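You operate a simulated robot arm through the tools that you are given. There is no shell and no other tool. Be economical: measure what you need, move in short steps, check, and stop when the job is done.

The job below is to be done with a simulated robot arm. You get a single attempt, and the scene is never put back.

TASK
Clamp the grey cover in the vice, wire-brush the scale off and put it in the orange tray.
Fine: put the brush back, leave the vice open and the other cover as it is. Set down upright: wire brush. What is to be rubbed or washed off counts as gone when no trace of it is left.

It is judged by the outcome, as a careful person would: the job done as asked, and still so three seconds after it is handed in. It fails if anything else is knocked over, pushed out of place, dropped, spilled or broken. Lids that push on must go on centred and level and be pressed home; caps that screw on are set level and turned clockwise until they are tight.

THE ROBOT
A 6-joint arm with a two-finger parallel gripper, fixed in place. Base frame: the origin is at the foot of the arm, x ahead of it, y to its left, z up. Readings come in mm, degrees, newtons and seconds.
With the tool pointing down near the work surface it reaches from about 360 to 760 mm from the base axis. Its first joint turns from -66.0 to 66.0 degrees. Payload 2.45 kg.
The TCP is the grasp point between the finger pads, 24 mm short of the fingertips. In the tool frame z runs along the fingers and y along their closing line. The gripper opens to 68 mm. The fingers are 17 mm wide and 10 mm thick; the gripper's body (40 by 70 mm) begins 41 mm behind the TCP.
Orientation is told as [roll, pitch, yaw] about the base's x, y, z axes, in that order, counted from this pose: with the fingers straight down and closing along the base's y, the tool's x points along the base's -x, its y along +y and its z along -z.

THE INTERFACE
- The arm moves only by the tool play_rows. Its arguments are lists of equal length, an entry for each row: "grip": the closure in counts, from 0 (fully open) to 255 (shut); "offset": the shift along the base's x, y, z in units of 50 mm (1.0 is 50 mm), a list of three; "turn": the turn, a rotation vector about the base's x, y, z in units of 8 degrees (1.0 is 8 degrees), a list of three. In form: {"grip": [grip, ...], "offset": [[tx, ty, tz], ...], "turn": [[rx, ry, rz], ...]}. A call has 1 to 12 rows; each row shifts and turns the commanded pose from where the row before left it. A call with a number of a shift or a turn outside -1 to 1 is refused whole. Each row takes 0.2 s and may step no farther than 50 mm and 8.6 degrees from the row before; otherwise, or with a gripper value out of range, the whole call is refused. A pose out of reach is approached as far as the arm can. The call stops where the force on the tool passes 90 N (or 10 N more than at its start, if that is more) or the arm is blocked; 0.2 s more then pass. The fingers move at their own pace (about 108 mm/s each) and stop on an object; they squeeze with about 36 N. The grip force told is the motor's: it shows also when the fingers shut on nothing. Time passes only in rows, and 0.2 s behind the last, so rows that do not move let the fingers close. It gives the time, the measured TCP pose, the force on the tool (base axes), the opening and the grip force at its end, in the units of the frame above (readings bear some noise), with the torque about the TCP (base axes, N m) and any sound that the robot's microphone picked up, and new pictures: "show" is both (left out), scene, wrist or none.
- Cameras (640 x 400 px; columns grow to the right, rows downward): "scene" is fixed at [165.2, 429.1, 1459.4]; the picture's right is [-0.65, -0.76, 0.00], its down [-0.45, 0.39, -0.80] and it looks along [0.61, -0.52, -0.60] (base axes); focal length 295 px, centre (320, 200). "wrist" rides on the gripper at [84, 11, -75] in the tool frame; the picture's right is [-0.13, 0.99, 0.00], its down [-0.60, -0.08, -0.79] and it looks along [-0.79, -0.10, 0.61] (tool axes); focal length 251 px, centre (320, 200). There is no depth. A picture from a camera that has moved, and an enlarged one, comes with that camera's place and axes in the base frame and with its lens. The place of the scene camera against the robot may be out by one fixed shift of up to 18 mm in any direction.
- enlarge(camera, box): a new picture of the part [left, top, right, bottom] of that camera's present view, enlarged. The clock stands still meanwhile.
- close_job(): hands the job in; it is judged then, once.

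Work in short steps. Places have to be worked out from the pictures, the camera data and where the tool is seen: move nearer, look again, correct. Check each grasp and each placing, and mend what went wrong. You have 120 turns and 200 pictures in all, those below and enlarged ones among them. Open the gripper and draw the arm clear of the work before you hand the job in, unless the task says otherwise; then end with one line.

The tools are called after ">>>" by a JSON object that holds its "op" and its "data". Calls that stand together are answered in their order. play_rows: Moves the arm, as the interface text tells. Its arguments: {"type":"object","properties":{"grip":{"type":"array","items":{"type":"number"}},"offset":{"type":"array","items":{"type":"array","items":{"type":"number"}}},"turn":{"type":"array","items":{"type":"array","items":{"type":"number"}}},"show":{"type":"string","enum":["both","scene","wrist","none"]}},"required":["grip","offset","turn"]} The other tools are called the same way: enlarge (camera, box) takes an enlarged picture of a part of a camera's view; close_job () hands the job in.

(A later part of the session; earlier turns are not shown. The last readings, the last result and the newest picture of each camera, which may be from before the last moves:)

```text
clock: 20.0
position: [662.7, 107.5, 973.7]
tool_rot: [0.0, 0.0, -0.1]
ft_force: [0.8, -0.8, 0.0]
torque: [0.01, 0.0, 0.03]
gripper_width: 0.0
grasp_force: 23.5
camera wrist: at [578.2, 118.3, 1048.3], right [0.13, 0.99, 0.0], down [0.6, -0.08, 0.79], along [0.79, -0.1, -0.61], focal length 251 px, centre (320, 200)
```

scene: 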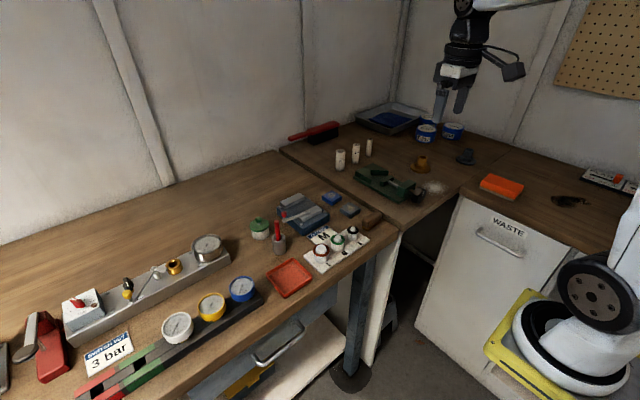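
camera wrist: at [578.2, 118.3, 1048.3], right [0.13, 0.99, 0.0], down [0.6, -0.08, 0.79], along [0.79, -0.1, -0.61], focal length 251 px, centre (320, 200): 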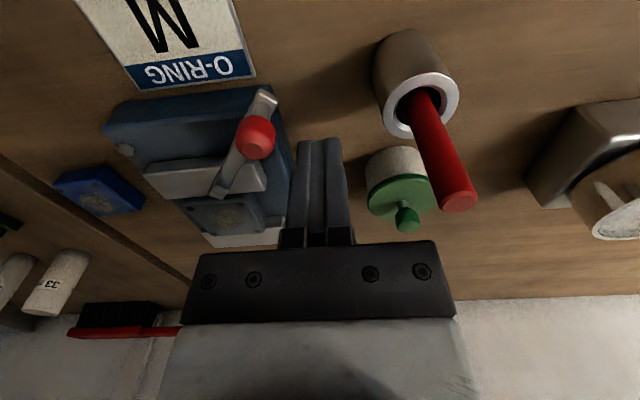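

I push the knob along the arc.

>>> {"op": "play_rows", "data": {"grip": [255, 255, 255, 255, 255], "offset": [[-0.2, -0.14, 0], [-0.2, -0.15, 0], [-0.12, -0.14, 0], [-0.12, -0.14, 0], [-0.08, -0.14, 0]], "turn": [[0, 0, 0], [0, 0, 0], [0, 0, 0], [0, 0, 0], [0, 0, 0]], "show": "wrist"}}

```text
clock: 20.9
position: [642.2, 98.4, 975.6]
tool_rot: [1.2, -2.1, 0.5]
ft_force: [24.7, 22.5, -14.4]
torque: [0.12, -0.13, 0.11]
gripper_width: 0.0
grasp_force: 23.5
stopped in row 4: the force on the tool passed its limit at 98 N (the readings are from after the stop); the commanded pose is now the measured one
camera wrist: at [554.5, 107.1, 1047.7], right [0.12, 0.99, 0.03], down [0.57, -0.09, 0.81], along [0.81, -0.08, -0.58], focal length 251 px, centre (320, 200)
```

wrist: 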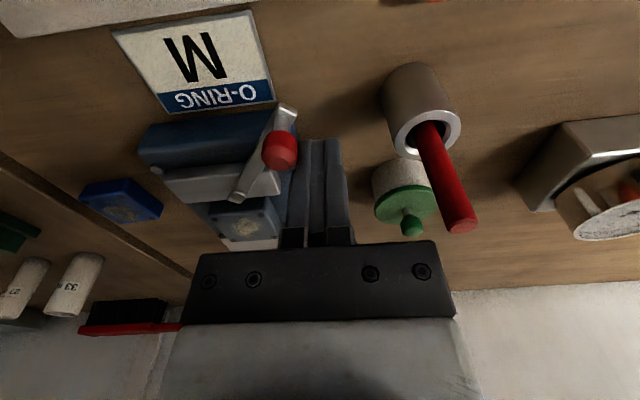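

98 N reached with the lever not advancing: it is tight against the cover. I back off, restore the tool's tilt, and look.

>>> {"op": "play_rows", "data": {"grip": [255, 255, 255, 0, 0], "offset": [[0.2, 0.1, 0], [0, 0, 0.6], [0, 0, 0.8], [0.2, -0.9, 0], [0.2, -0.3, 0]], "turn": [[-0.15, 0.26, -0.06], [0, 0, 0], [0, 0, 0], [0, 0, 0], [0, 0, 0]], "show": "none"}}

>>> {"op": "enlarge", "data": {"camera": "wrist", "box": [230, 20, 400, 150]}}

>>> {"op": "enlarge", "data": {"camera": "scene", "box": [280, 185, 340, 230]}}

```text
clock: 22.1
position: [667.5, 40.0, 1044.4]
tool_rot: [-0.3, 0.6, -0.1]
ft_force: [0.0, 0.5, -0.5]
torque: [0.03, -0.02, -0.02]
gripper_width: 68.0
grasp_force: 0.1
```

```text
3.08 times, centred on (315, 85) of wrist
camera zoom: at [584.3, 50.9, 1119.6], right [0.13, 0.99, -0.01], down [0.61, -0.08, 0.79], along [0.78, -0.11, -0.62], focal length 774 px, centre (335, 554)
```

zoom: 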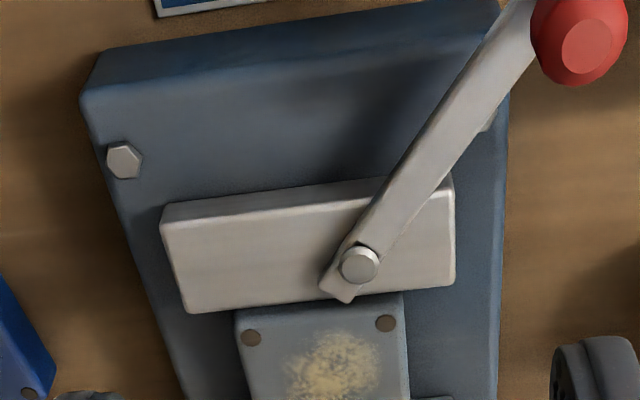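

```text
8.89 times, centred on (310, 208) of scene
camera zoom: at [165.2, 429.1, 1459.4], right [-0.65, -0.76, 0.0], down [-0.45, 0.39, -0.8], along [0.61, -0.52, -0.6], focal length 2623 px, centre (409, 133)
```

zoom: 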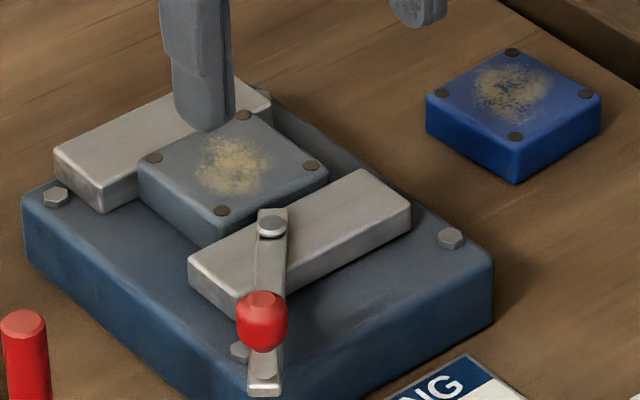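

Cover is gripped by both jaws. Next the wire brush at ≈(566,-100), long axis along y, ~24 mm wide in x; I need the fingers to close along x, so I yaw +90° while travelling above it.

>>> {"op": "play_rows", "data": {"grip": [0, 0, 0, 0, 0, 0, 0, 0, 0, 0, 0, 0], "offset": [[-0.168, -0.233, -0.02], [-0.168, -0.233, -0.02], [-0.168, -0.233, -0.02], [-0.168, -0.233, -0.02], [-0.168, -0.233, -0.07], [-0.168, -0.233, -0.07], [-0.168, -0.233, -0.07], [-0.168, -0.233, -0.07], [-0.168, -0.233, -0.07], [-0.168, -0.233, -0.07], [-0.168, -0.233, -0.07], [-0.168, -0.233, -0.07]], "turn": [[0.04, -0.07, 0.25], [0, 0, 1], [0, 0, 1], [0, 0, 1], [0, 0, 1], [0, 0, 1], [0, 0, 1], [0, 0, 1], [0, 0, 1], [0, 0, 1], [0, 0, 1], [0, 0, 1]], "show": "both"}}

>>> {"op": "enlarge", "data": {"camera": "wrist", "box": [220, 60, 420, 250]}}

```text
clock: 24.7
position: [567.8, -100.0, 1013.3]
tool_rot: [0.0, 0.0, 90.1]
ft_force: [-1.0, 0.5, 0.2]
torque: [0.04, 0.03, 0.02]
gripper_width: 67.8
grasp_force: 0.2
camera wrist: at [557.6, -184.1, 1087.4], right [-0.99, 0.13, 0.0], down [0.08, 0.6, 0.79], along [0.1, 0.79, -0.61], focal length 251 px, centre (320, 200)
```

scene: 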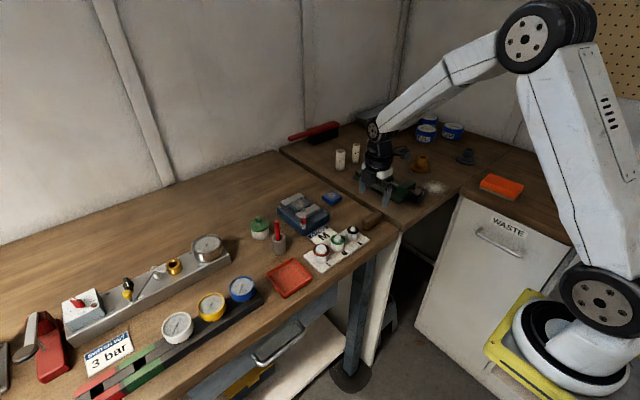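
wrist: 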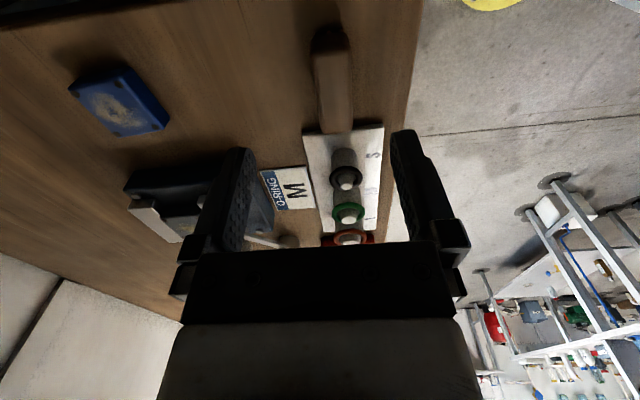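

```text
2.11 times, centred on (320, 155) of wrist
camera zoom: at [557.6, -184.1, 1087.4], right [-0.99, 0.13, 0.0], down [0.08, 0.6, 0.79], along [0.1, 0.79, -0.61], focal length 529 px, centre (320, 295)
```

zoom: 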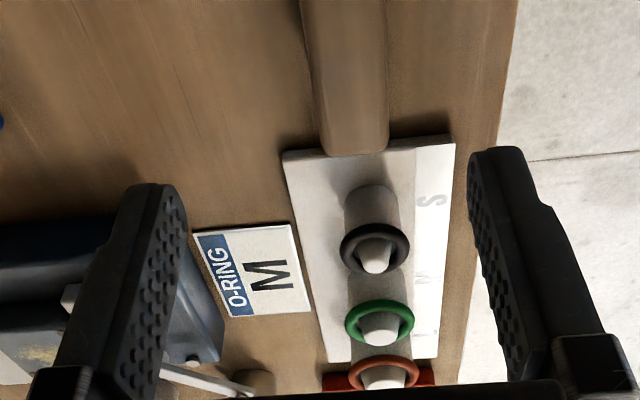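

Brush: centre ≈(560,-98), width 24 in x, top ≈932. I shift −7.5 mm in x and descend around it.

>>> {"op": "play_rows", "data": {"grip": [0, 0, 0], "offset": [[-0.15, 0.04, 0], [0, 0, -0.8], [0, 0, -0.68]], "turn": [[0, 0, 0], [0, 0, 0], [0, 0, 0]], "show": "wrist"}}

>>> {"op": "enlarge", "data": {"camera": "scene", "box": [330, 185, 410, 245]}}

```text
clock: 25.5
position: [561.3, -99.3, 940.5]
tool_rot: [0.0, -0.1, 89.9]
ft_force: [-0.5, 0.6, 0.5]
torque: [-0.01, -0.06, 0.06]
gripper_width: 67.9
grasp_force: 0.0
camera wrist: at [550.1, -182.4, 1013.8], right [-0.99, 0.13, 0.0], down [0.08, 0.6, 0.79], along [0.1, 0.79, -0.61], focal length 251 px, centre (320, 200)
```

wrist: 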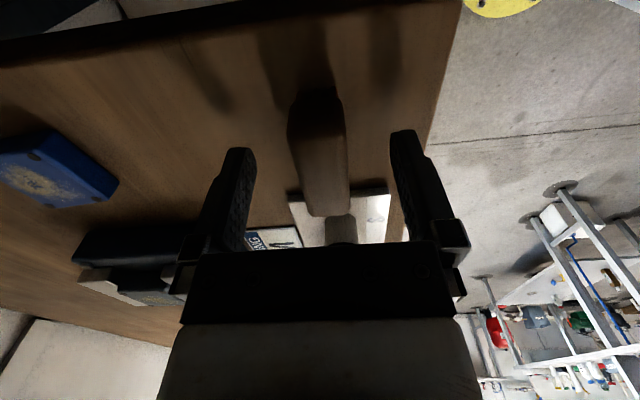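

```text
6.67 times, centred on (370, 215) of scene
camera zoom: at [165.2, 429.1, 1459.4], right [-0.65, -0.76, 0.0], down [-0.45, 0.39, -0.8], along [0.61, -0.52, -0.6], focal length 1967 px, centre (-13, 100)
```

zoom: 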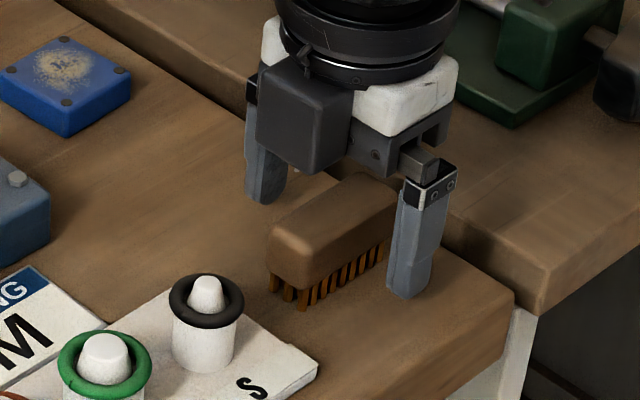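

Fingers straddle the brush centrally. Closing.

>>> {"op": "play_rows", "data": {"grip": [255, 255, 255, 255], "offset": [[0, 0, -0.03], [0, 0, 0], [0, 0, 0], [0, 0, 0]], "turn": [[0, 0, 0], [0, 0, 0], [0, 0, 0], [0, 0, 0]], "show": "none"}}

>>> {"op": "enlarge", "data": {"camera": "scene", "box": [330, 185, 410, 245]}}

```text
clock: 26.5
position: [560.6, -97.9, 939.0]
tool_rot: [0.0, 0.0, 89.9]
ft_force: [2.3, -0.1, 2.6]
torque: [-0.02, -0.04, -0.02]
gripper_width: 23.4
grasp_force: 35.9
```

```text
6.67 times, centred on (370, 215) of scene
camera zoom: at [165.2, 429.1, 1459.4], right [-0.65, -0.76, 0.0], down [-0.45, 0.39, -0.8], along [0.61, -0.52, -0.6], focal length 1967 px, centre (-13, 100)
```

zoom: 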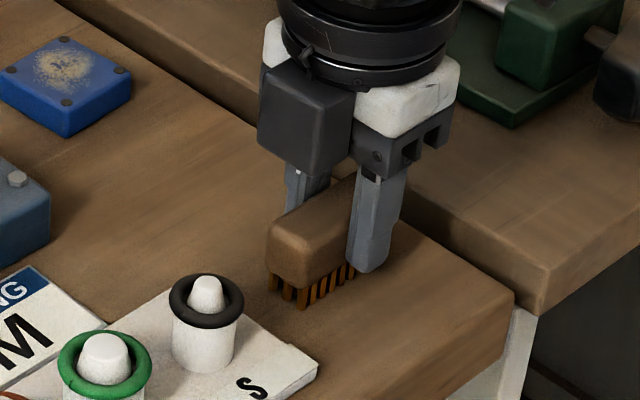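

Brush held (23.4 mm). I lift and carry it over the clamped cover.

>>> {"op": "play_rows", "data": {"grip": [255, 255, 255, 255, 255, 255, 255], "offset": [[0, 0, 0.6], [0, 0, 0.9], [0, 0, 0.3], [0.8, 0.55, 0], [0.8, 0.6, 0], [0.8, 0.6, 0], [0.89, 0.42, 0]], "turn": [[0, 0, 0], [0, 0, 0], [0, 0, 0], [0, 0, 0], [0, 0, 0], [0, 0, 0], [0, 0, 0]], "show": "wrist"}}

>>> {"op": "enlarge", "data": {"camera": "scene", "box": [260, 160, 360, 235]}}

```text
clock: 28.1
position: [722.4, 8.5, 1027.0]
tool_rot: [0.3, 0.0, 90.0]
ft_force: [0.2, -0.5, -0.8]
torque: [-0.01, -0.01, -0.02]
gripper_width: 23.4
grasp_force: 36.2
camera wrist: at [711.6, -74.6, 1102.5], right [-0.99, 0.13, 0.0], down [0.08, 0.6, 0.79], along [0.1, 0.79, -0.61], focal length 251 px, centre (320, 200)
```

wrist: 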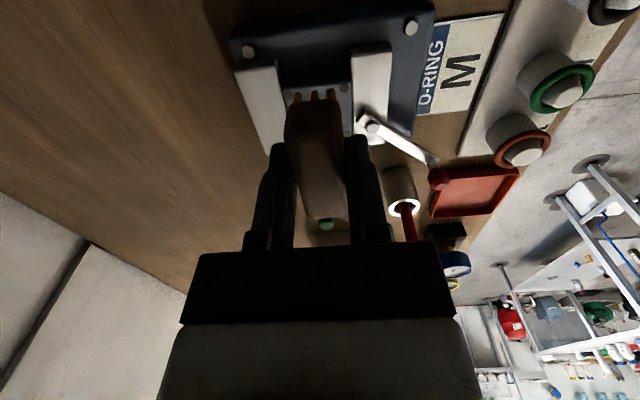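

```text
5.33 times, centred on (310, 198) of scene
camera zoom: at [165.2, 429.1, 1459.4], right [-0.65, -0.76, 0.0], down [-0.45, 0.39, -0.8], along [0.61, -0.52, -0.6], focal length 1574 px, centre (373, 213)
```

zoom: 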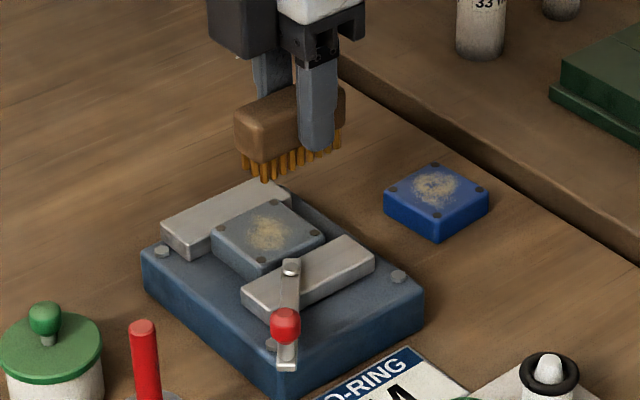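

I still need about +20 mm in y; then I descend toward the cover.

>>> {"op": "play_rows", "data": {"grip": [255, 255, 255, 255], "offset": [[0.06, 0.4, 0], [0, 0, -0.5], [0, 0, -0.2], [0, 0, 0]], "turn": [[0, 0, 0], [0, 0, 0], [0, 0, 0], [0, 0, 0]], "show": "none"}}

>>> {"op": "enlarge", "data": {"camera": "scene", "box": [270, 170, 350, 230]}}

>>> {"op": "enlarge", "data": {"camera": "wrist", "box": [220, 60, 420, 250]}}

```text
clock: 29.1
position: [728.2, 31.3, 992.8]
tool_rot: [0.2, 0.0, 89.8]
ft_force: [0.0, 0.5, -0.2]
torque: [0.0, -0.01, 0.02]
gripper_width: 23.3
grasp_force: 35.4
```

```text
6.67 times, centred on (310, 200) of scene
camera zoom: at [165.2, 429.1, 1459.4], right [-0.65, -0.76, 0.0], down [-0.45, 0.39, -0.8], along [0.61, -0.52, -0.6], focal length 1967 px, centre (387, 200)
```

zoom: 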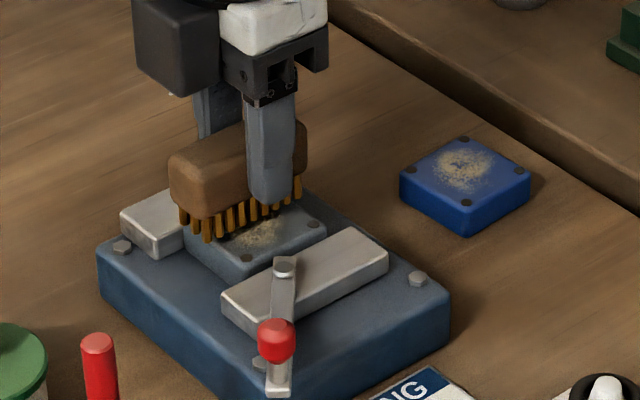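

```text
2.11 times, centred on (320, 155) of wrist
camera zoom: at [716.6, -53.9, 1067.9], right [-0.99, 0.13, 0.0], down [0.08, 0.6, 0.79], along [0.1, 0.79, -0.61], focal length 529 px, centre (320, 295)
```

zoom: 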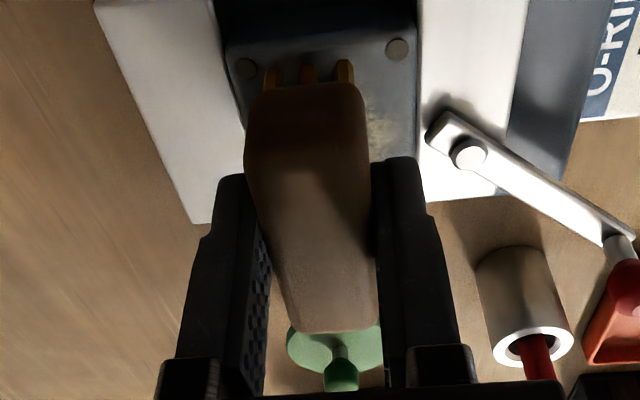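

Brush sits 6–8 mm above the cover. I step down gently to contact, shifting x −4 mm.

>>> {"op": "play_rows", "data": {"grip": [255, 255, 255, 255], "offset": [[-0.06, 0, -0.06], [0, 0, -0.04], [0, 0, -0.03], [0, 0, 0]], "turn": [[0, 0, 0], [0, 0, 0], [0, 0, 0], [0, 0, 0]], "show": "none"}}

```text
clock: 30.1
position: [723.6, 30.1, 986.5]
tool_rot: [0.1, 0.0, 89.9]
ft_force: [0.8, -0.4, -0.5]
torque: [-0.03, 0.03, -0.02]
gripper_width: 23.3
grasp_force: 36.4
```

>>> {"op": "play_rows", "data": {"grip": [255, 255, 255, 255], "offset": [[0, 0, -0.02], [0, 0, -0.02], [0, 0, -0.02], [0, 0, 0]], "turn": [[0, 0, 0], [0, 0, 0], [0, 0, 0], [0, 0, 0]], "show": "none"}}

```text
clock: 31.1
position: [724.2, 29.1, 985.8]
tool_rot: [-0.4, 0.0, 89.8]
ft_force: [-4.8, 1.0, 23.2]
torque: [-0.02, 0.19, 0.02]
gripper_width: 23.5
grasp_force: 35.6
```

Contact at ≈985.5 (23 N). I ease to ~10–15 N and make strokes in x and y.

>>> {"op": "play_rows", "data": {"grip": [255, 255, 255, 255, 255, 255, 255, 255, 255, 255, 255, 255], "offset": [[0, 0, 0.015], [0.16, 0, 0], [-0.16, 0, 0], [-0.08, 0, 0], [0.12, 0, 0], [0.12, 0, 0], [-0.12, 0.1, 0], [-0.12, 0, 0], [0.12, 0, 0], [0.12, -0.2, 0], [-0.12, 0, 0], [-0.12, 0, 0]], "turn": [[0, 0, 0], [0, 0, 0], [0, 0, 0], [0, 0, 0], [0, 0, 0], [0, 0, 0], [0, 0, 0], [0, 0, 0], [0, 0, 0], [0, 0, 0], [0, 0, 0], [0, 0, 0]], "show": "none"}}

>>> {"op": "enlarge", "data": {"camera": "scene", "box": [270, 170, 350, 230]}}

```text
clock: 33.7
position: [722.1, 24.3, 984.7]
tool_rot: [-0.1, 0.0, 89.9]
ft_force: [6.6, -1.6, 17.3]
torque: [0.02, -0.19, -0.07]
gripper_width: 23.7
grasp_force: 35.6
```

```text
6.67 times, centred on (310, 200) of scene
camera zoom: at [165.0, 429.0, 1459.4], right [-0.65, -0.76, 0.0], down [-0.45, 0.39, -0.8], along [0.61, -0.52, -0.6], focal length 1967 px, centre (387, 200)
```

zoom: 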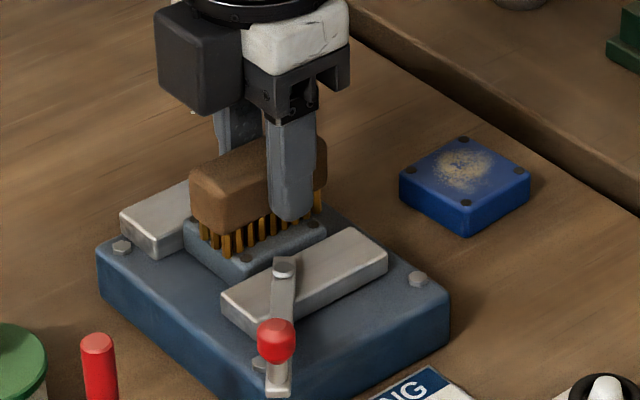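

Contact good and friction seen; more strokes including along y.

>>> {"op": "play_rows", "data": {"grip": [255, 255, 255, 255, 255, 255, 255, 255, 255, 255, 255, 255], "offset": [[0, 0.3, 0], [0.1, -0.3, 0], [0, 0.3, 0], [0.1, -0.3, 0], [0, 0.3, 0], [0.1, -0.3, 0], [-0.1, 0.3, 0], [-0.1, -0.3, 0], [-0.14, 0.1, 0], [0.34, 0, 0], [-0.34, 0.1, 0], [0.24, 0, 0]], "turn": [[0, 0, 0], [0, 0, 0], [0, 0, 0], [0, 0, 0], [0, 0, 0], [0, 0, 0], [0, 0, 0], [0, 0, 0], [0, 0, 0], [0, 0, 0], [0, 0, 0], [0, 0, 0]], "show": "none"}}

>>> {"op": "play_rows", "data": {"grip": [255, 255, 255, 255, 255], "offset": [[0, 0, 0.4], [0, 0, 0.6], [0, -0.9, 0.2], [0, -0.6, 0], [0, 0, 0]], "turn": [[0, 0, 0], [0, 0, 0], [0, 0, 0], [0, 0, 0], [0, 0, 0]], "show": "wrist"}}

>>> {"op": "enlarge", "data": {"camera": "scene", "box": [280, 185, 340, 230]}}

>>> {"op": "enlarge", "data": {"camera": "wrist", "box": [200, 60, 440, 250]}}

```text
clock: 36.3
position: [730.0, 34.2, 986.4]
tool_rot: [0.2, -0.2, 89.9]
ft_force: [-5.9, 0.5, 18.2]
torque: [-0.05, 0.22, -0.06]
gripper_width: 23.2
grasp_force: 35.8
```

```text
clock: 37.5
position: [732.1, -41.5, 1042.2]
tool_rot: [0.1, 0.0, 89.9]
ft_force: [-0.3, 0.5, -0.2]
torque: [-0.01, 0.0, -0.01]
gripper_width: 23.2
grasp_force: 36.1
camera wrist: at [720.5, -125.7, 1117.3], right [-0.99, 0.13, 0.0], down [0.08, 0.6, 0.79], along [0.1, 0.79, -0.61], focal length 251 px, centre (320, 200)
```

wrist: 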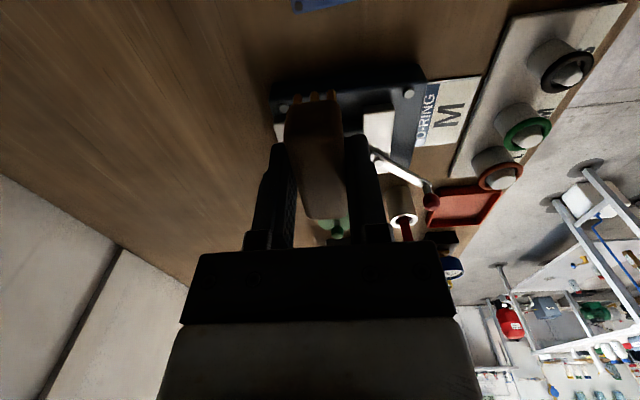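

```text
8.89 times, centred on (310, 208) of scene
camera zoom: at [165.2, 429.1, 1459.4], right [-0.65, -0.76, 0.0], down [-0.45, 0.39, -0.8], along [0.61, -0.52, -0.6], focal length 2623 px, centre (409, 133)
```

zoom: 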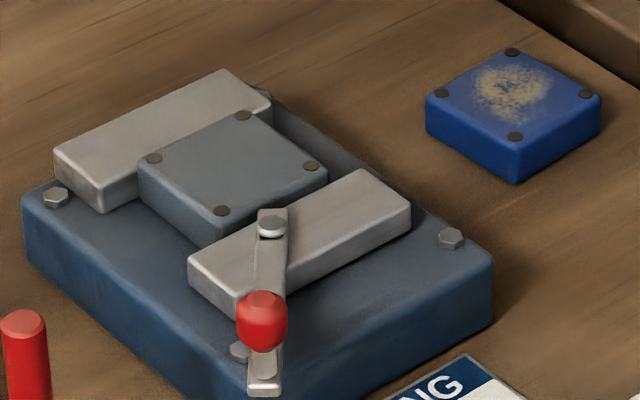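

```text
2.11 times, centred on (320, 155) of wrist
camera zoom: at [720.5, -125.7, 1117.3], right [-0.99, 0.13, 0.0], down [0.08, 0.6, 0.79], along [0.1, 0.79, -0.61], focal length 529 px, centre (320, 295)
```

zoom: 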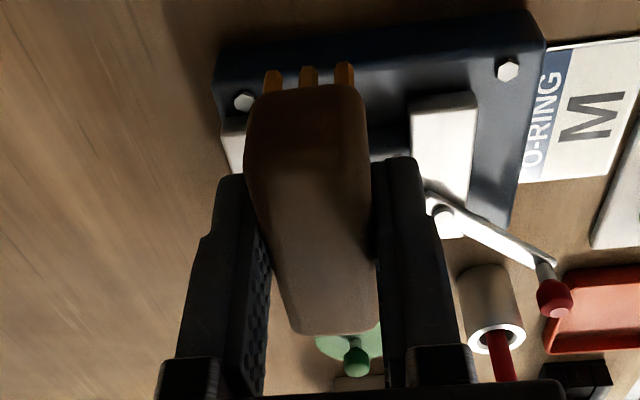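

The top looks clean. I enlarge more tightly for traces before returning the brush.

>>> {"op": "enlarge", "data": {"camera": "scene", "box": [292, 194, 318, 214]}}

```text
16.00 times, centred on (305, 204) of scene
camera zoom: at [165.2, 429.1, 1459.4], right [-0.65, -0.76, 0.0], down [-0.45, 0.39, -0.8], along [0.61, -0.52, -0.6], focal length 4721 px, centre (560, 136)
```

zoom: 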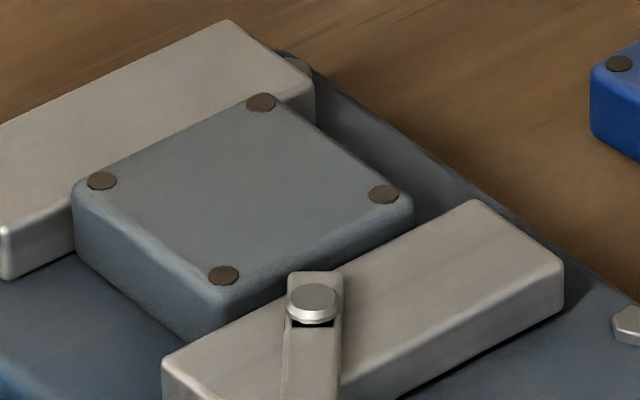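

Spotless. Now returning the brush to where it stood (560.6,-97.9,939).

>>> {"op": "play_rows", "data": {"grip": [255, 255, 255, 255, 255, 255, 255], "offset": [[-0.86, -0.28, 0], [-0.86, -0.28, 0], [-0.86, -0.28, 0], [-0.85, -0.29, 0], [0, 0, -0.9], [0, 0, -0.9], [0, 0, 0]], "turn": [[0, 0, 0], [0, 0, 0], [0, 0, 0], [0, 0, 0], [0, 0, 0], [0, 0, 0], [0, 0, 0]], "show": "none"}}

>>> {"op": "enlarge", "data": {"camera": "scene", "box": [330, 185, 410, 245]}}

```text
clock: 39.1
position: [560.5, -96.5, 955.0]
tool_rot: [0.0, 0.0, 90.0]
ft_force: [0.1, -0.7, -0.6]
torque: [0.07, -0.02, -0.01]
gripper_width: 23.4
grasp_force: 36.0
```

```text
6.67 times, centred on (370, 215) of scene
camera zoom: at [165.2, 429.1, 1459.4], right [-0.65, -0.76, 0.0], down [-0.45, 0.39, -0.8], along [0.61, -0.52, -0.6], focal length 1967 px, centre (-13, 100)
```

zoom: 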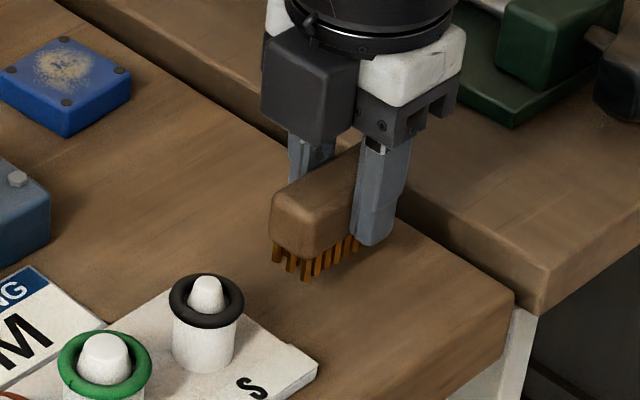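

>>> {"op": "play_rows", "data": {"grip": [255, 255, 255, 255], "offset": [[0, -0.02, -0.2], [0, 0, -0.08], [0, 0, -0.03], [0, 0, 0]], "turn": [[0, 0, 0], [0, 0, 0], [0, 0, 0], [0, 0, 0]], "show": "none"}}

```text
clock: 40.1
position: [559.7, -97.9, 938.8]
tool_rot: [0.0, 0.0, 89.9]
ft_force: [-0.1, -0.2, -1.1]
torque: [0.01, 0.0, -0.02]
gripper_width: 23.2
grasp_force: 36.1
```

Not yet touching; small steps down until contact.

>>> {"op": "play_rows", "data": {"grip": [255, 255, 255], "offset": [[0, 0, -0.015], [0, 0, -0.015], [0, 0, 0]], "turn": [[0, 0, 0], [0, 0, 0], [0, 0, 0]], "show": "none"}}

```text
clock: 40.9
position: [558.3, -96.4, 938.4]
tool_rot: [0.2, 0.0, 89.9]
ft_force: [0.5, 0.1, -0.7]
torque: [-0.05, -0.02, 0.01]
gripper_width: 23.3
grasp_force: 36.2
```

>>> {"op": "play_rows", "data": {"grip": [255, 255, 255], "offset": [[0, 0, -0.02], [0, 0, -0.01], [0, 0, 0]], "turn": [[0, 0, 0], [0, 0, 0], [0, 0, 0]], "show": "none"}}

```text
clock: 41.7
position: [559.2, -97.7, 937.7]
tool_rot: [-0.1, 0.0, 89.9]
ft_force: [-7.6, 3.9, 22.3]
torque: [0.19, 0.19, 0.02]
gripper_width: 23.5
grasp_force: 35.6
```

Contact with the bench (22 N). I ease up 1 mm, release, rise, and look.

>>> {"op": "play_rows", "data": {"grip": [255, 0, 0, 0, 0, 0], "offset": [[0, 0, 0.03], [0, 0, 0], [0, 0, 0], [0, 0, 0.4], [0, 0, 0.9], [0, 0, 0.6]], "turn": [[0, 0, 0], [0, 0, 0], [0, 0, 0], [0, 0, 0], [0, 0, 0], [0, 0, 0]], "show": "none"}}

>>> {"op": "enlarge", "data": {"camera": "scene", "box": [330, 185, 410, 245]}}

```text
clock: 43.1
position: [556.8, -96.2, 1033.1]
tool_rot: [0.1, 0.0, 90.0]
ft_force: [0.6, 0.2, -0.3]
torque: [-0.02, -0.01, -0.03]
gripper_width: 68.0
grasp_force: 0.0
```

```text
6.67 times, centred on (370, 215) of scene
camera zoom: at [165.2, 429.1, 1459.4], right [-0.65, -0.76, 0.0], down [-0.45, 0.39, -0.8], along [0.61, -0.52, -0.6], focal length 1967 px, centre (-13, 100)
```

zoom: 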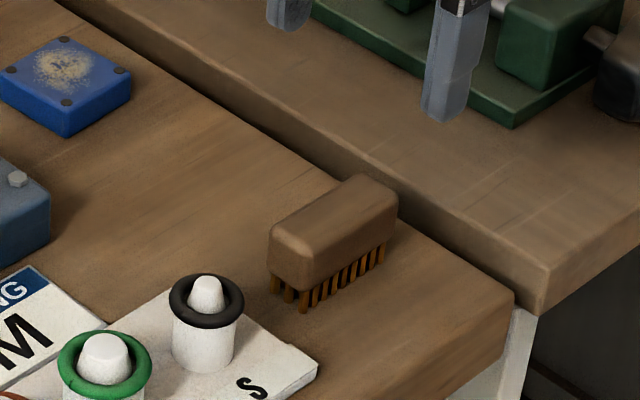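

Brush is back upright. Now yaw back and go with closed fingers to the lever's −x side to open the vice.

>>> {"op": "play_rows", "data": {"grip": [255, 255, 255, 255, 255, 255, 255, 255, 255, 255, 255, 255], "offset": [[0.132, 0.25, 0], [0.132, 0.25, 0], [0.132, 0.25, 0], [0.132, 0.25, 0], [0.132, 0.25, 0], [0.132, 0.25, 0], [0.132, 0.25, 0], [0.132, 0.25, 0], [0.132, 0.25, 0], [0.132, 0.25, 0], [0.132, 0.25, 0], [0.132, 0.25, 0]], "turn": [[0, 0, -0.25], [0, 0, -1], [0, 0, -1], [0, 0, -1], [0, 0, -1], [0, 0, -1], [0, 0, -1], [0, 0, -1], [0, 0, -1], [0, 0, -1], [0, 0, -1], [0, 0, -1]], "show": "wrist"}}

>>> {"op": "enlarge", "data": {"camera": "scene", "box": [260, 165, 360, 240]}}

```text
clock: 45.7
position: [638.1, 51.1, 1032.0]
tool_rot: [0.1, -0.1, -0.2]
ft_force: [-1.0, 0.1, 0.1]
torque: [0.0, 0.0, -0.01]
gripper_width: 0.0
grasp_force: 23.6
camera wrist: at [554.2, 63.3, 1107.4], right [0.13, 0.99, 0.0], down [0.6, -0.08, 0.79], along [0.79, -0.1, -0.61], focal length 251 px, centre (320, 200)
```

wrist: 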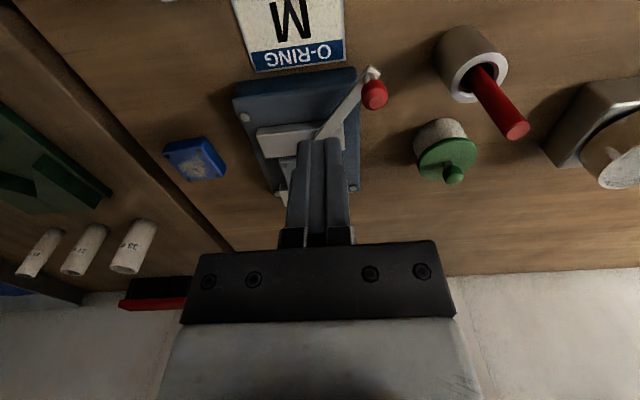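

```text
5.33 times, centred on (310, 202) of scene
camera zoom: at [165.2, 429.1, 1459.4], right [-0.65, -0.76, 0.0], down [-0.45, 0.39, -0.8], along [0.61, -0.52, -0.6], focal length 1574 px, centre (373, 187)
```

zoom: 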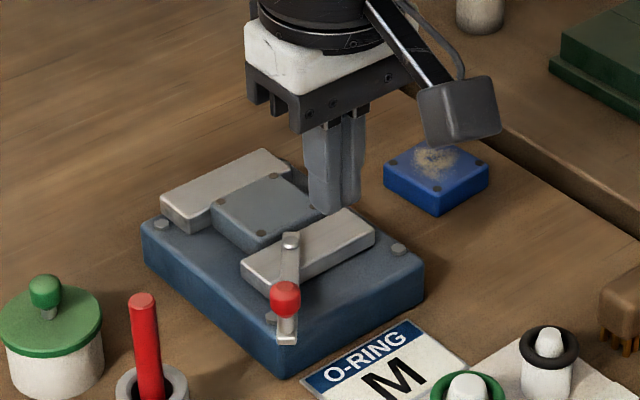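

Fingers are on the lever's inner side with ~13 mm clearance. Descend to lever height.

>>> {"op": "play_rows", "data": {"grip": [255, 255, 255], "offset": [[0, 0, -0.8], [0, 0, -0.64], [0, 0, 0]], "turn": [[0, 0, 0], [0, 0, 0], [0, 0, 0]], "show": "wrist"}}

```text
clock: 46.5
position: [638.3, 51.9, 960.0]
tool_rot: [0.1, -0.1, 0.0]
ft_force: [-0.1, 0.3, 0.7]
torque: [0.01, 0.03, 0.04]
gripper_width: 0.0
grasp_force: 23.8
camera wrist: at [553.8, 62.5, 1034.7], right [0.13, 0.99, 0.0], down [0.6, -0.08, 0.79], along [0.79, -0.1, -0.61], focal length 251 px, centre (320, 200)
```

wrist: 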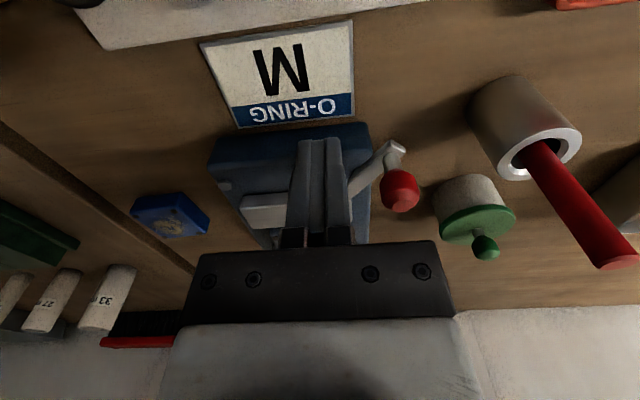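

I push the lever back along its arc toward open.

>>> {"op": "play_rows", "data": {"grip": [255, 255, 255, 255, 255], "offset": [[0.16, 0.2, 0], [0.05, 0.1, 0], [0.05, 0.1, 0], [0.06, 0.09, 0], [0.06, 0.09, 0]], "turn": [[0, 0, 0], [0, 0, 0], [0, 0, 0], [0, 0, 0], [0, 0, 0]], "show": "wrist"}}

```text
clock: 47.7
position: [656.7, 80.2, 959.1]
tool_rot: [0.0, 0.0, -0.1]
ft_force: [-3.8, -7.3, 1.9]
torque: [-0.1, 0.06, -0.02]
gripper_width: 0.0
grasp_force: 23.5
camera wrist: at [572.9, 91.2, 1034.2], right [0.13, 0.99, 0.0], down [0.6, -0.08, 0.79], along [0.79, -0.1, -0.61], focal length 251 px, centre (320, 200)
```

wrist: 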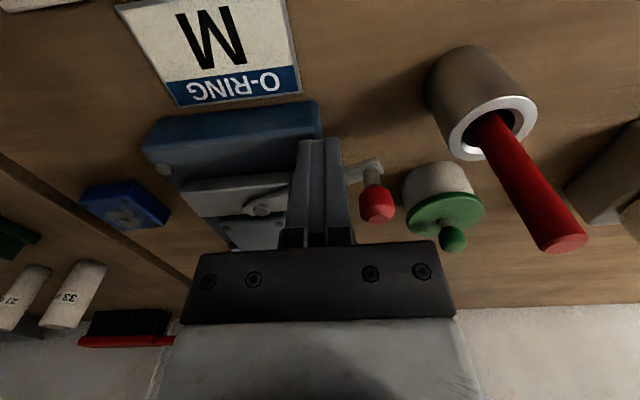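

Lever is swinging back with light force (≈8 N); continue to its open position.

>>> {"op": "play_rows", "data": {"grip": [255, 255, 255, 255, 255], "offset": [[0.09, 0.07, 0], [0.1, 0.06, 0], [0.12, 0.04, 0], [0.1, 0.02, 0], [0.06, 0, 0]], "turn": [[0, 0, 0], [0, 0, 0], [0, 0, 0], [0, 0, 0], [0, 0, 0]], "show": "wrist"}}

>>> {"op": "enlarge", "data": {"camera": "scene", "box": [260, 165, 360, 240]}}

```text
clock: 48.9
position: [676.0, 91.3, 960.6]
tool_rot: [-0.1, 0.8, 0.1]
ft_force: [-44.8, 0.4, 18.0]
torque: [-0.07, 0.35, -0.22]
gripper_width: 0.2
grasp_force: 24.1
camera wrist: at [592.8, 102.8, 1036.0], right [0.13, 0.99, 0.0], down [0.62, -0.08, 0.78], along [0.78, -0.1, -0.62], focal length 251 px, centre (320, 200)
```

wrist: 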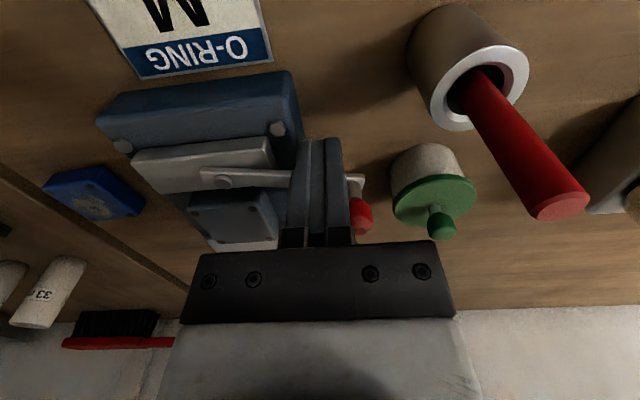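

```text
5.33 times, centred on (310, 202) of scene
camera zoom: at [163.5, 429.1, 1459.6], right [-0.65, -0.76, 0.0], down [-0.45, 0.39, -0.8], along [0.61, -0.52, -0.6], focal length 1574 px, centre (373, 187)
```

zoom: 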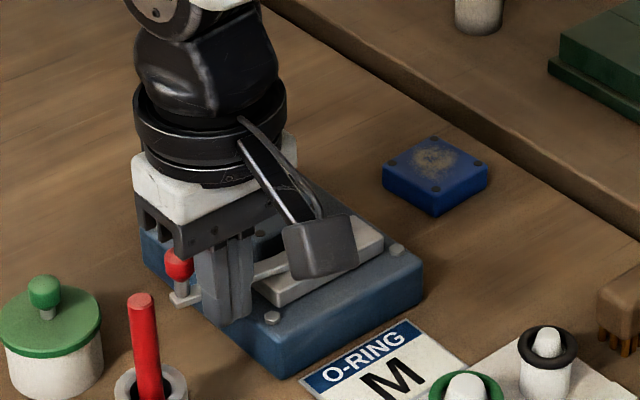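

The lever is at its open stop. Back off, rise, open the fingers and move above the cover.

>>> {"op": "play_rows", "data": {"grip": [255, 255, 255, 0, 0, 0], "offset": [[-0.28, 0, 0], [0, 0, 0.8], [0, 0, 0.8], [0.5, -0.62, 0], [0.4, -0.62, 0], [0, 0, 0]], "turn": [[0, 0, 0], [0, 0, 0], [0, 0, 0], [0, 0, 0], [0, 0, 0], [0, 0, 0]], "show": "none"}}

>>> {"op": "enlarge", "data": {"camera": "wrist", "box": [220, 30, 420, 190]}}

>>> {"op": "enlarge", "data": {"camera": "scene", "box": [260, 165, 360, 240]}}

```text
clock: 50.3
position: [712.3, 29.3, 1043.0]
tool_rot: [0.1, 0.0, 0.0]
ft_force: [0.3, -1.0, 0.0]
torque: [0.02, 0.02, 0.01]
gripper_width: 68.1
grasp_force: 0.1
```

```text
2.50 times, centred on (320, 110) of wrist
camera zoom: at [628.0, 40.1, 1116.4], right [0.13, 0.99, 0.0], down [0.6, -0.08, 0.79], along [0.79, -0.1, -0.61], focal length 629 px, centre (320, 425)
```

zoom: 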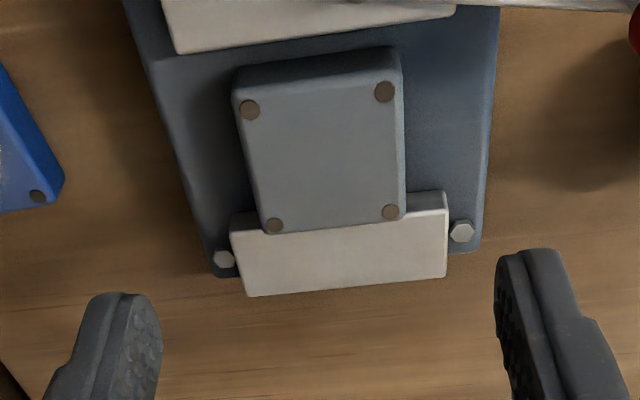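

```text
5.33 times, centred on (310, 202) of scene
camera zoom: at [165.2, 429.1, 1459.4], right [-0.65, -0.76, 0.0], down [-0.45, 0.39, -0.8], along [0.61, -0.52, -0.6], focal length 1574 px, centre (373, 187)
```

zoom: 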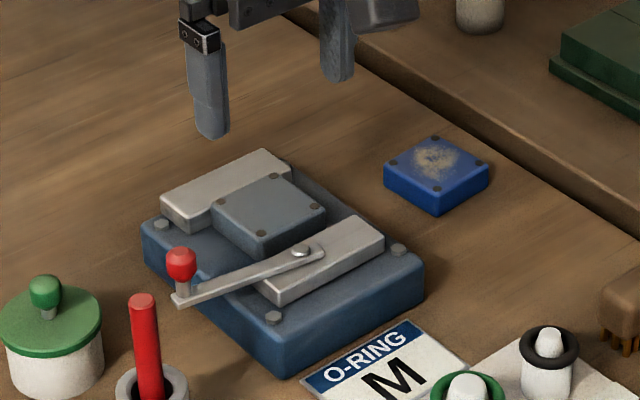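

Vice is open; cover centre (726.5,28.6), undisturbed. I lower around it to z≈955 and grip.

>>> {"op": "play_rows", "data": {"grip": [0, 0, 0, 0, 255, 255, 255], "offset": [[0.28, 0, 0], [0, 0, -0.8], [0, 0, -0.7], [0, 0, -0.24], [0, 0, 0], [0, 0, 0], [0, 0, 0]], "turn": [[0, 0, 0], [0, 0, 0], [0, 0, 0], [0, 0, 0], [0, 0, 0], [0, 0, 0], [0, 0, 0]], "show": "wrist"}}

```text
clock: 51.9
position: [725.9, 29.2, 954.2]
tool_rot: [0.0, -0.2, -0.1]
ft_force: [0.2, 0.5, 1.5]
torque: [0.0, -0.01, 0.0]
gripper_width: 45.2
grasp_force: 36.3
camera wrist: at [641.7, 39.8, 1028.6], right [0.13, 0.99, 0.0], down [0.6, -0.08, 0.79], along [0.79, -0.1, -0.61], focal length 251 px, centre (320, 200)
```

wrist: 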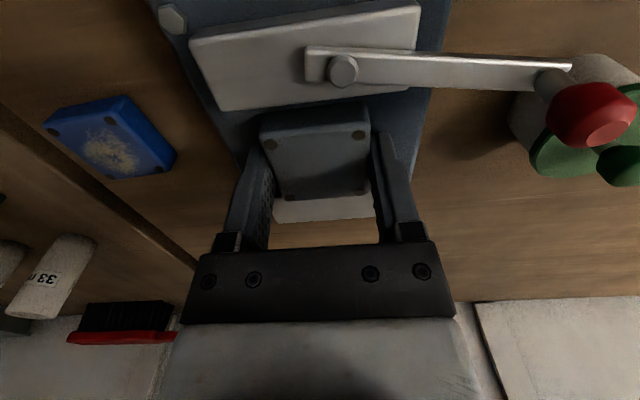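

Held (45.2 mm). I lift and carry to above the orange tray at about (562,194).

>>> {"op": "play_rows", "data": {"grip": [255, 255, 255, 255, 255, 255, 255, 255], "offset": [[0, 0, 0.5], [0, 0, 0.8], [0, 0, 0.6], [-0.65, 0.6, 0], [-0.65, 0.6, 0], [-0.65, 0.6, 0], [-0.65, 0.6, 0], [-0.65, 0.6, 0]], "turn": [[0, 0, 0], [0, 0, 0], [0, 0, 0], [0, 0, 0], [0, 0, 0], [0, 0, 0], [0, 0, 0], [0, 0, 0]], "show": "wrist"}}

>>> {"op": "enlarge", "data": {"camera": "scene", "box": [230, 200, 350, 300]}}

```text
clock: 53.7
position: [563.2, 180.0, 1049.7]
tool_rot: [0.1, 0.0, -0.1]
ft_force: [0.5, -0.7, -0.9]
torque: [-0.01, -0.02, -0.01]
gripper_width: 45.2
grasp_force: 36.0
camera wrist: at [479.6, 190.2, 1124.0], right [0.13, 0.99, 0.0], down [0.6, -0.08, 0.79], along [0.79, -0.1, -0.61], focal length 251 px, centre (320, 200)
```

wrist: 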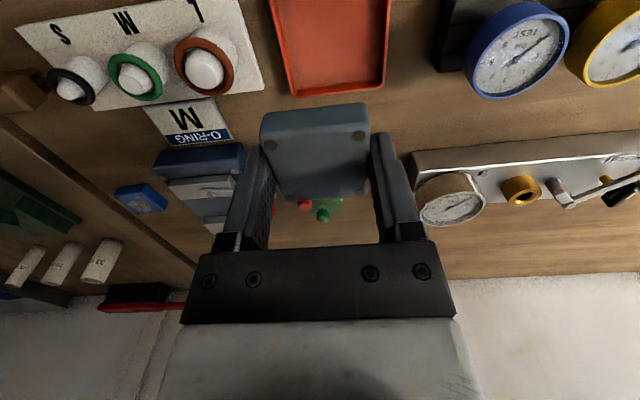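

```text
4.00 times, centred on (290, 250) of scene
camera zoom: at [165.2, 429.1, 1459.4], right [-0.65, -0.76, 0.0], down [-0.45, 0.39, -0.8], along [0.61, -0.52, -0.6], focal length 1180 px, centre (440, 0)
```

zoom: 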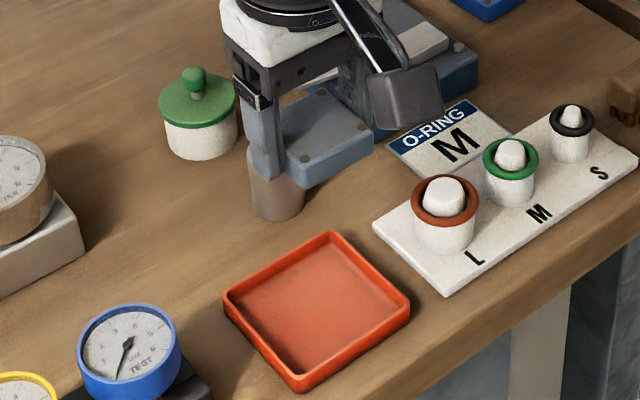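

Tray rim reads y≈150–230, far edge x≈598: centre ≈(558,190.5). I align and lower partway.

>>> {"op": "play_rows", "data": {"grip": [255, 255, 255, 255], "offset": [[-0.1, 0.2, 0], [0, 0, -0.8], [0, 0, -0.8], [0, 0, 0]], "turn": [[0, 0, 0], [0, 0, 0], [0, 0, 0], [0, 0, 0]], "show": "wrist"}}

>>> {"op": "enlarge", "data": {"camera": "scene", "box": [240, 220, 340, 300]}}

>>> {"op": "enlarge", "data": {"camera": "wrist", "box": [210, 30, 430, 200]}}

```text
clock: 54.7
position: [559.6, 190.1, 969.8]
tool_rot: [0.1, -0.2, -0.1]
ft_force: [-0.2, -0.5, -0.9]
torque: [0.03, 0.02, 0.01]
gripper_width: 45.1
grasp_force: 36.0
camera wrist: at [475.3, 200.4, 1043.5], right [0.13, 0.99, 0.0], down [0.6, -0.08, 0.79], along [0.79, -0.1, -0.61], focal length 251 px, centre (320, 200)
```

wrist: 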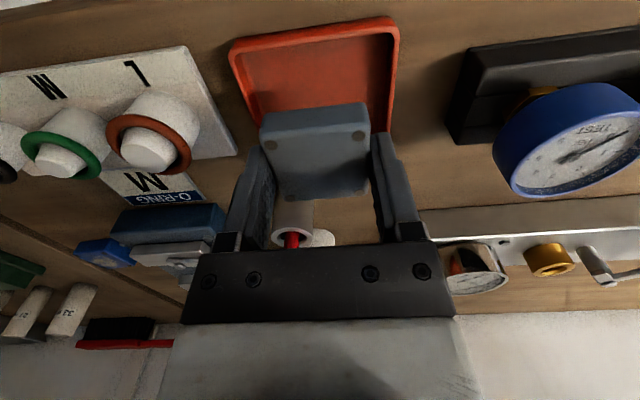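

```text
5.00 times, centred on (290, 260) of scene
camera zoom: at [165.2, 429.1, 1459.4], right [-0.65, -0.76, 0.0], down [-0.45, 0.39, -0.8], along [0.61, -0.52, -0.6], focal length 1475 px, centre (470, -100)
```

zoom: 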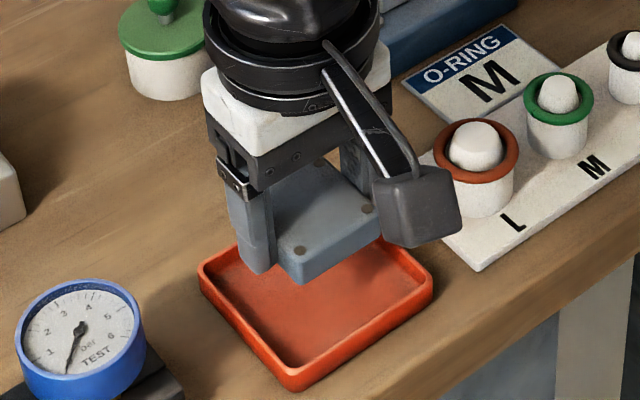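

```text
2.35 times, centred on (320, 115) of wrist
camera zoom: at [475.3, 200.4, 1043.5], right [0.13, 0.99, 0.0], down [0.6, -0.08, 0.79], along [0.79, -0.1, -0.61], focal length 592 px, centre (320, 400)
```

zoom: 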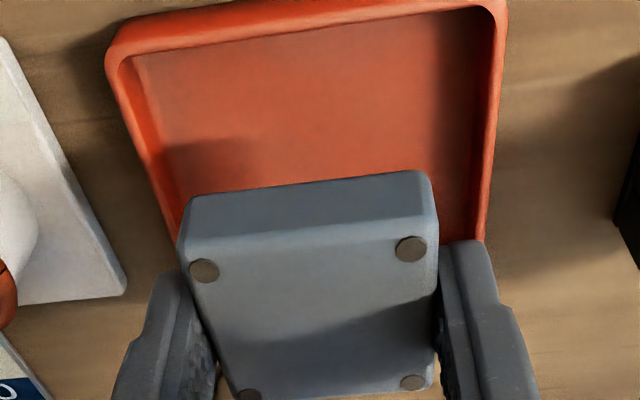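

Tray spans x≈521–598, y≈151–230; cover is centred over it. Lower toward the floor, then step.

>>> {"op": "play_rows", "data": {"grip": [255, 255, 255, 255, 255], "offset": [[0, 0, -0.4], [0, 0, -0.2], [0, 0, -0.06], [0, 0, -0.03], [0, 0, 0]], "turn": [[0, 0, 0], [0, 0, 0], [0, 0, 0], [0, 0, 0], [0, 0, 0]], "show": "none"}}

```text
clock: 55.9
position: [558.0, 188.9, 934.4]
tool_rot: [0.1, 0.0, -0.1]
ft_force: [0.5, -0.5, -0.9]
torque: [0.03, -0.03, -0.02]
gripper_width: 45.4
grasp_force: 35.8
```

>>> {"op": "play_rows", "data": {"grip": [255, 255, 255, 255], "offset": [[0, 0.01, -0.02], [0, 0, -0.02], [0, 0, -0.02], [0, 0, 0]], "turn": [[0, 0, 0], [0, 0, 0], [0, 0, 0], [0, 0, 0]], "show": "none"}}

```text
clock: 56.9
position: [558.6, 189.4, 932.2]
tool_rot: [0.1, 0.0, -0.1]
ft_force: [-0.1, 0.0, -0.1]
torque: [0.0, -0.02, -0.01]
gripper_width: 45.2
grasp_force: 35.9
```

>>> {"op": "play_rows", "data": {"grip": [255, 255, 255], "offset": [[0, 0.0, -0.02], [0, 0, -0.02], [0, 0, 0]], "turn": [[0, 0, 0], [0, 0, 0], [0, 0, 0]], "show": "none"}}

```text
clock: 57.7
position: [557.8, 189.8, 928.6]
tool_rot: [0.1, 0.0, -0.2]
ft_force: [-1.0, 0.3, -1.1]
torque: [0.0, -0.02, 0.04]
gripper_width: 45.2
grasp_force: 36.3
```

>>> {"op": "play_rows", "data": {"grip": [255, 255, 255], "offset": [[0, 0.0, -0.02], [0, 0, 0], [0, 0, 0]], "turn": [[0, 0, 0], [0, 0, 0], [0, 0, 0]], "show": "none"}}

>>> {"op": "enlarge", "data": {"camera": "scene", "box": [250, 230, 330, 300]}}

```text
clock: 58.5
position: [558.3, 189.6, 929.0]
tool_rot: [0.1, -0.1, -0.1]
ft_force: [-0.8, -0.8, 3.1]
torque: [-0.1, 0.02, 0.02]
gripper_width: 45.0
grasp_force: 36.2
```

```text
5.71 times, centred on (290, 265) of scene
camera zoom: at [165.1, 429.1, 1459.4], right [-0.65, -0.76, 0.0], down [-0.45, 0.39, -0.8], along [0.61, -0.52, -0.6], focal length 1686 px, centre (491, -171)
```

zoom: 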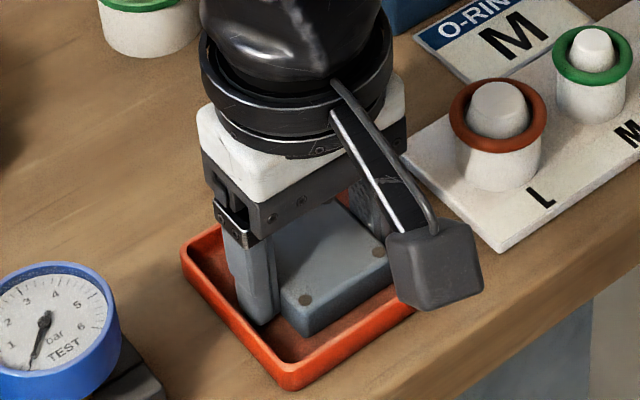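

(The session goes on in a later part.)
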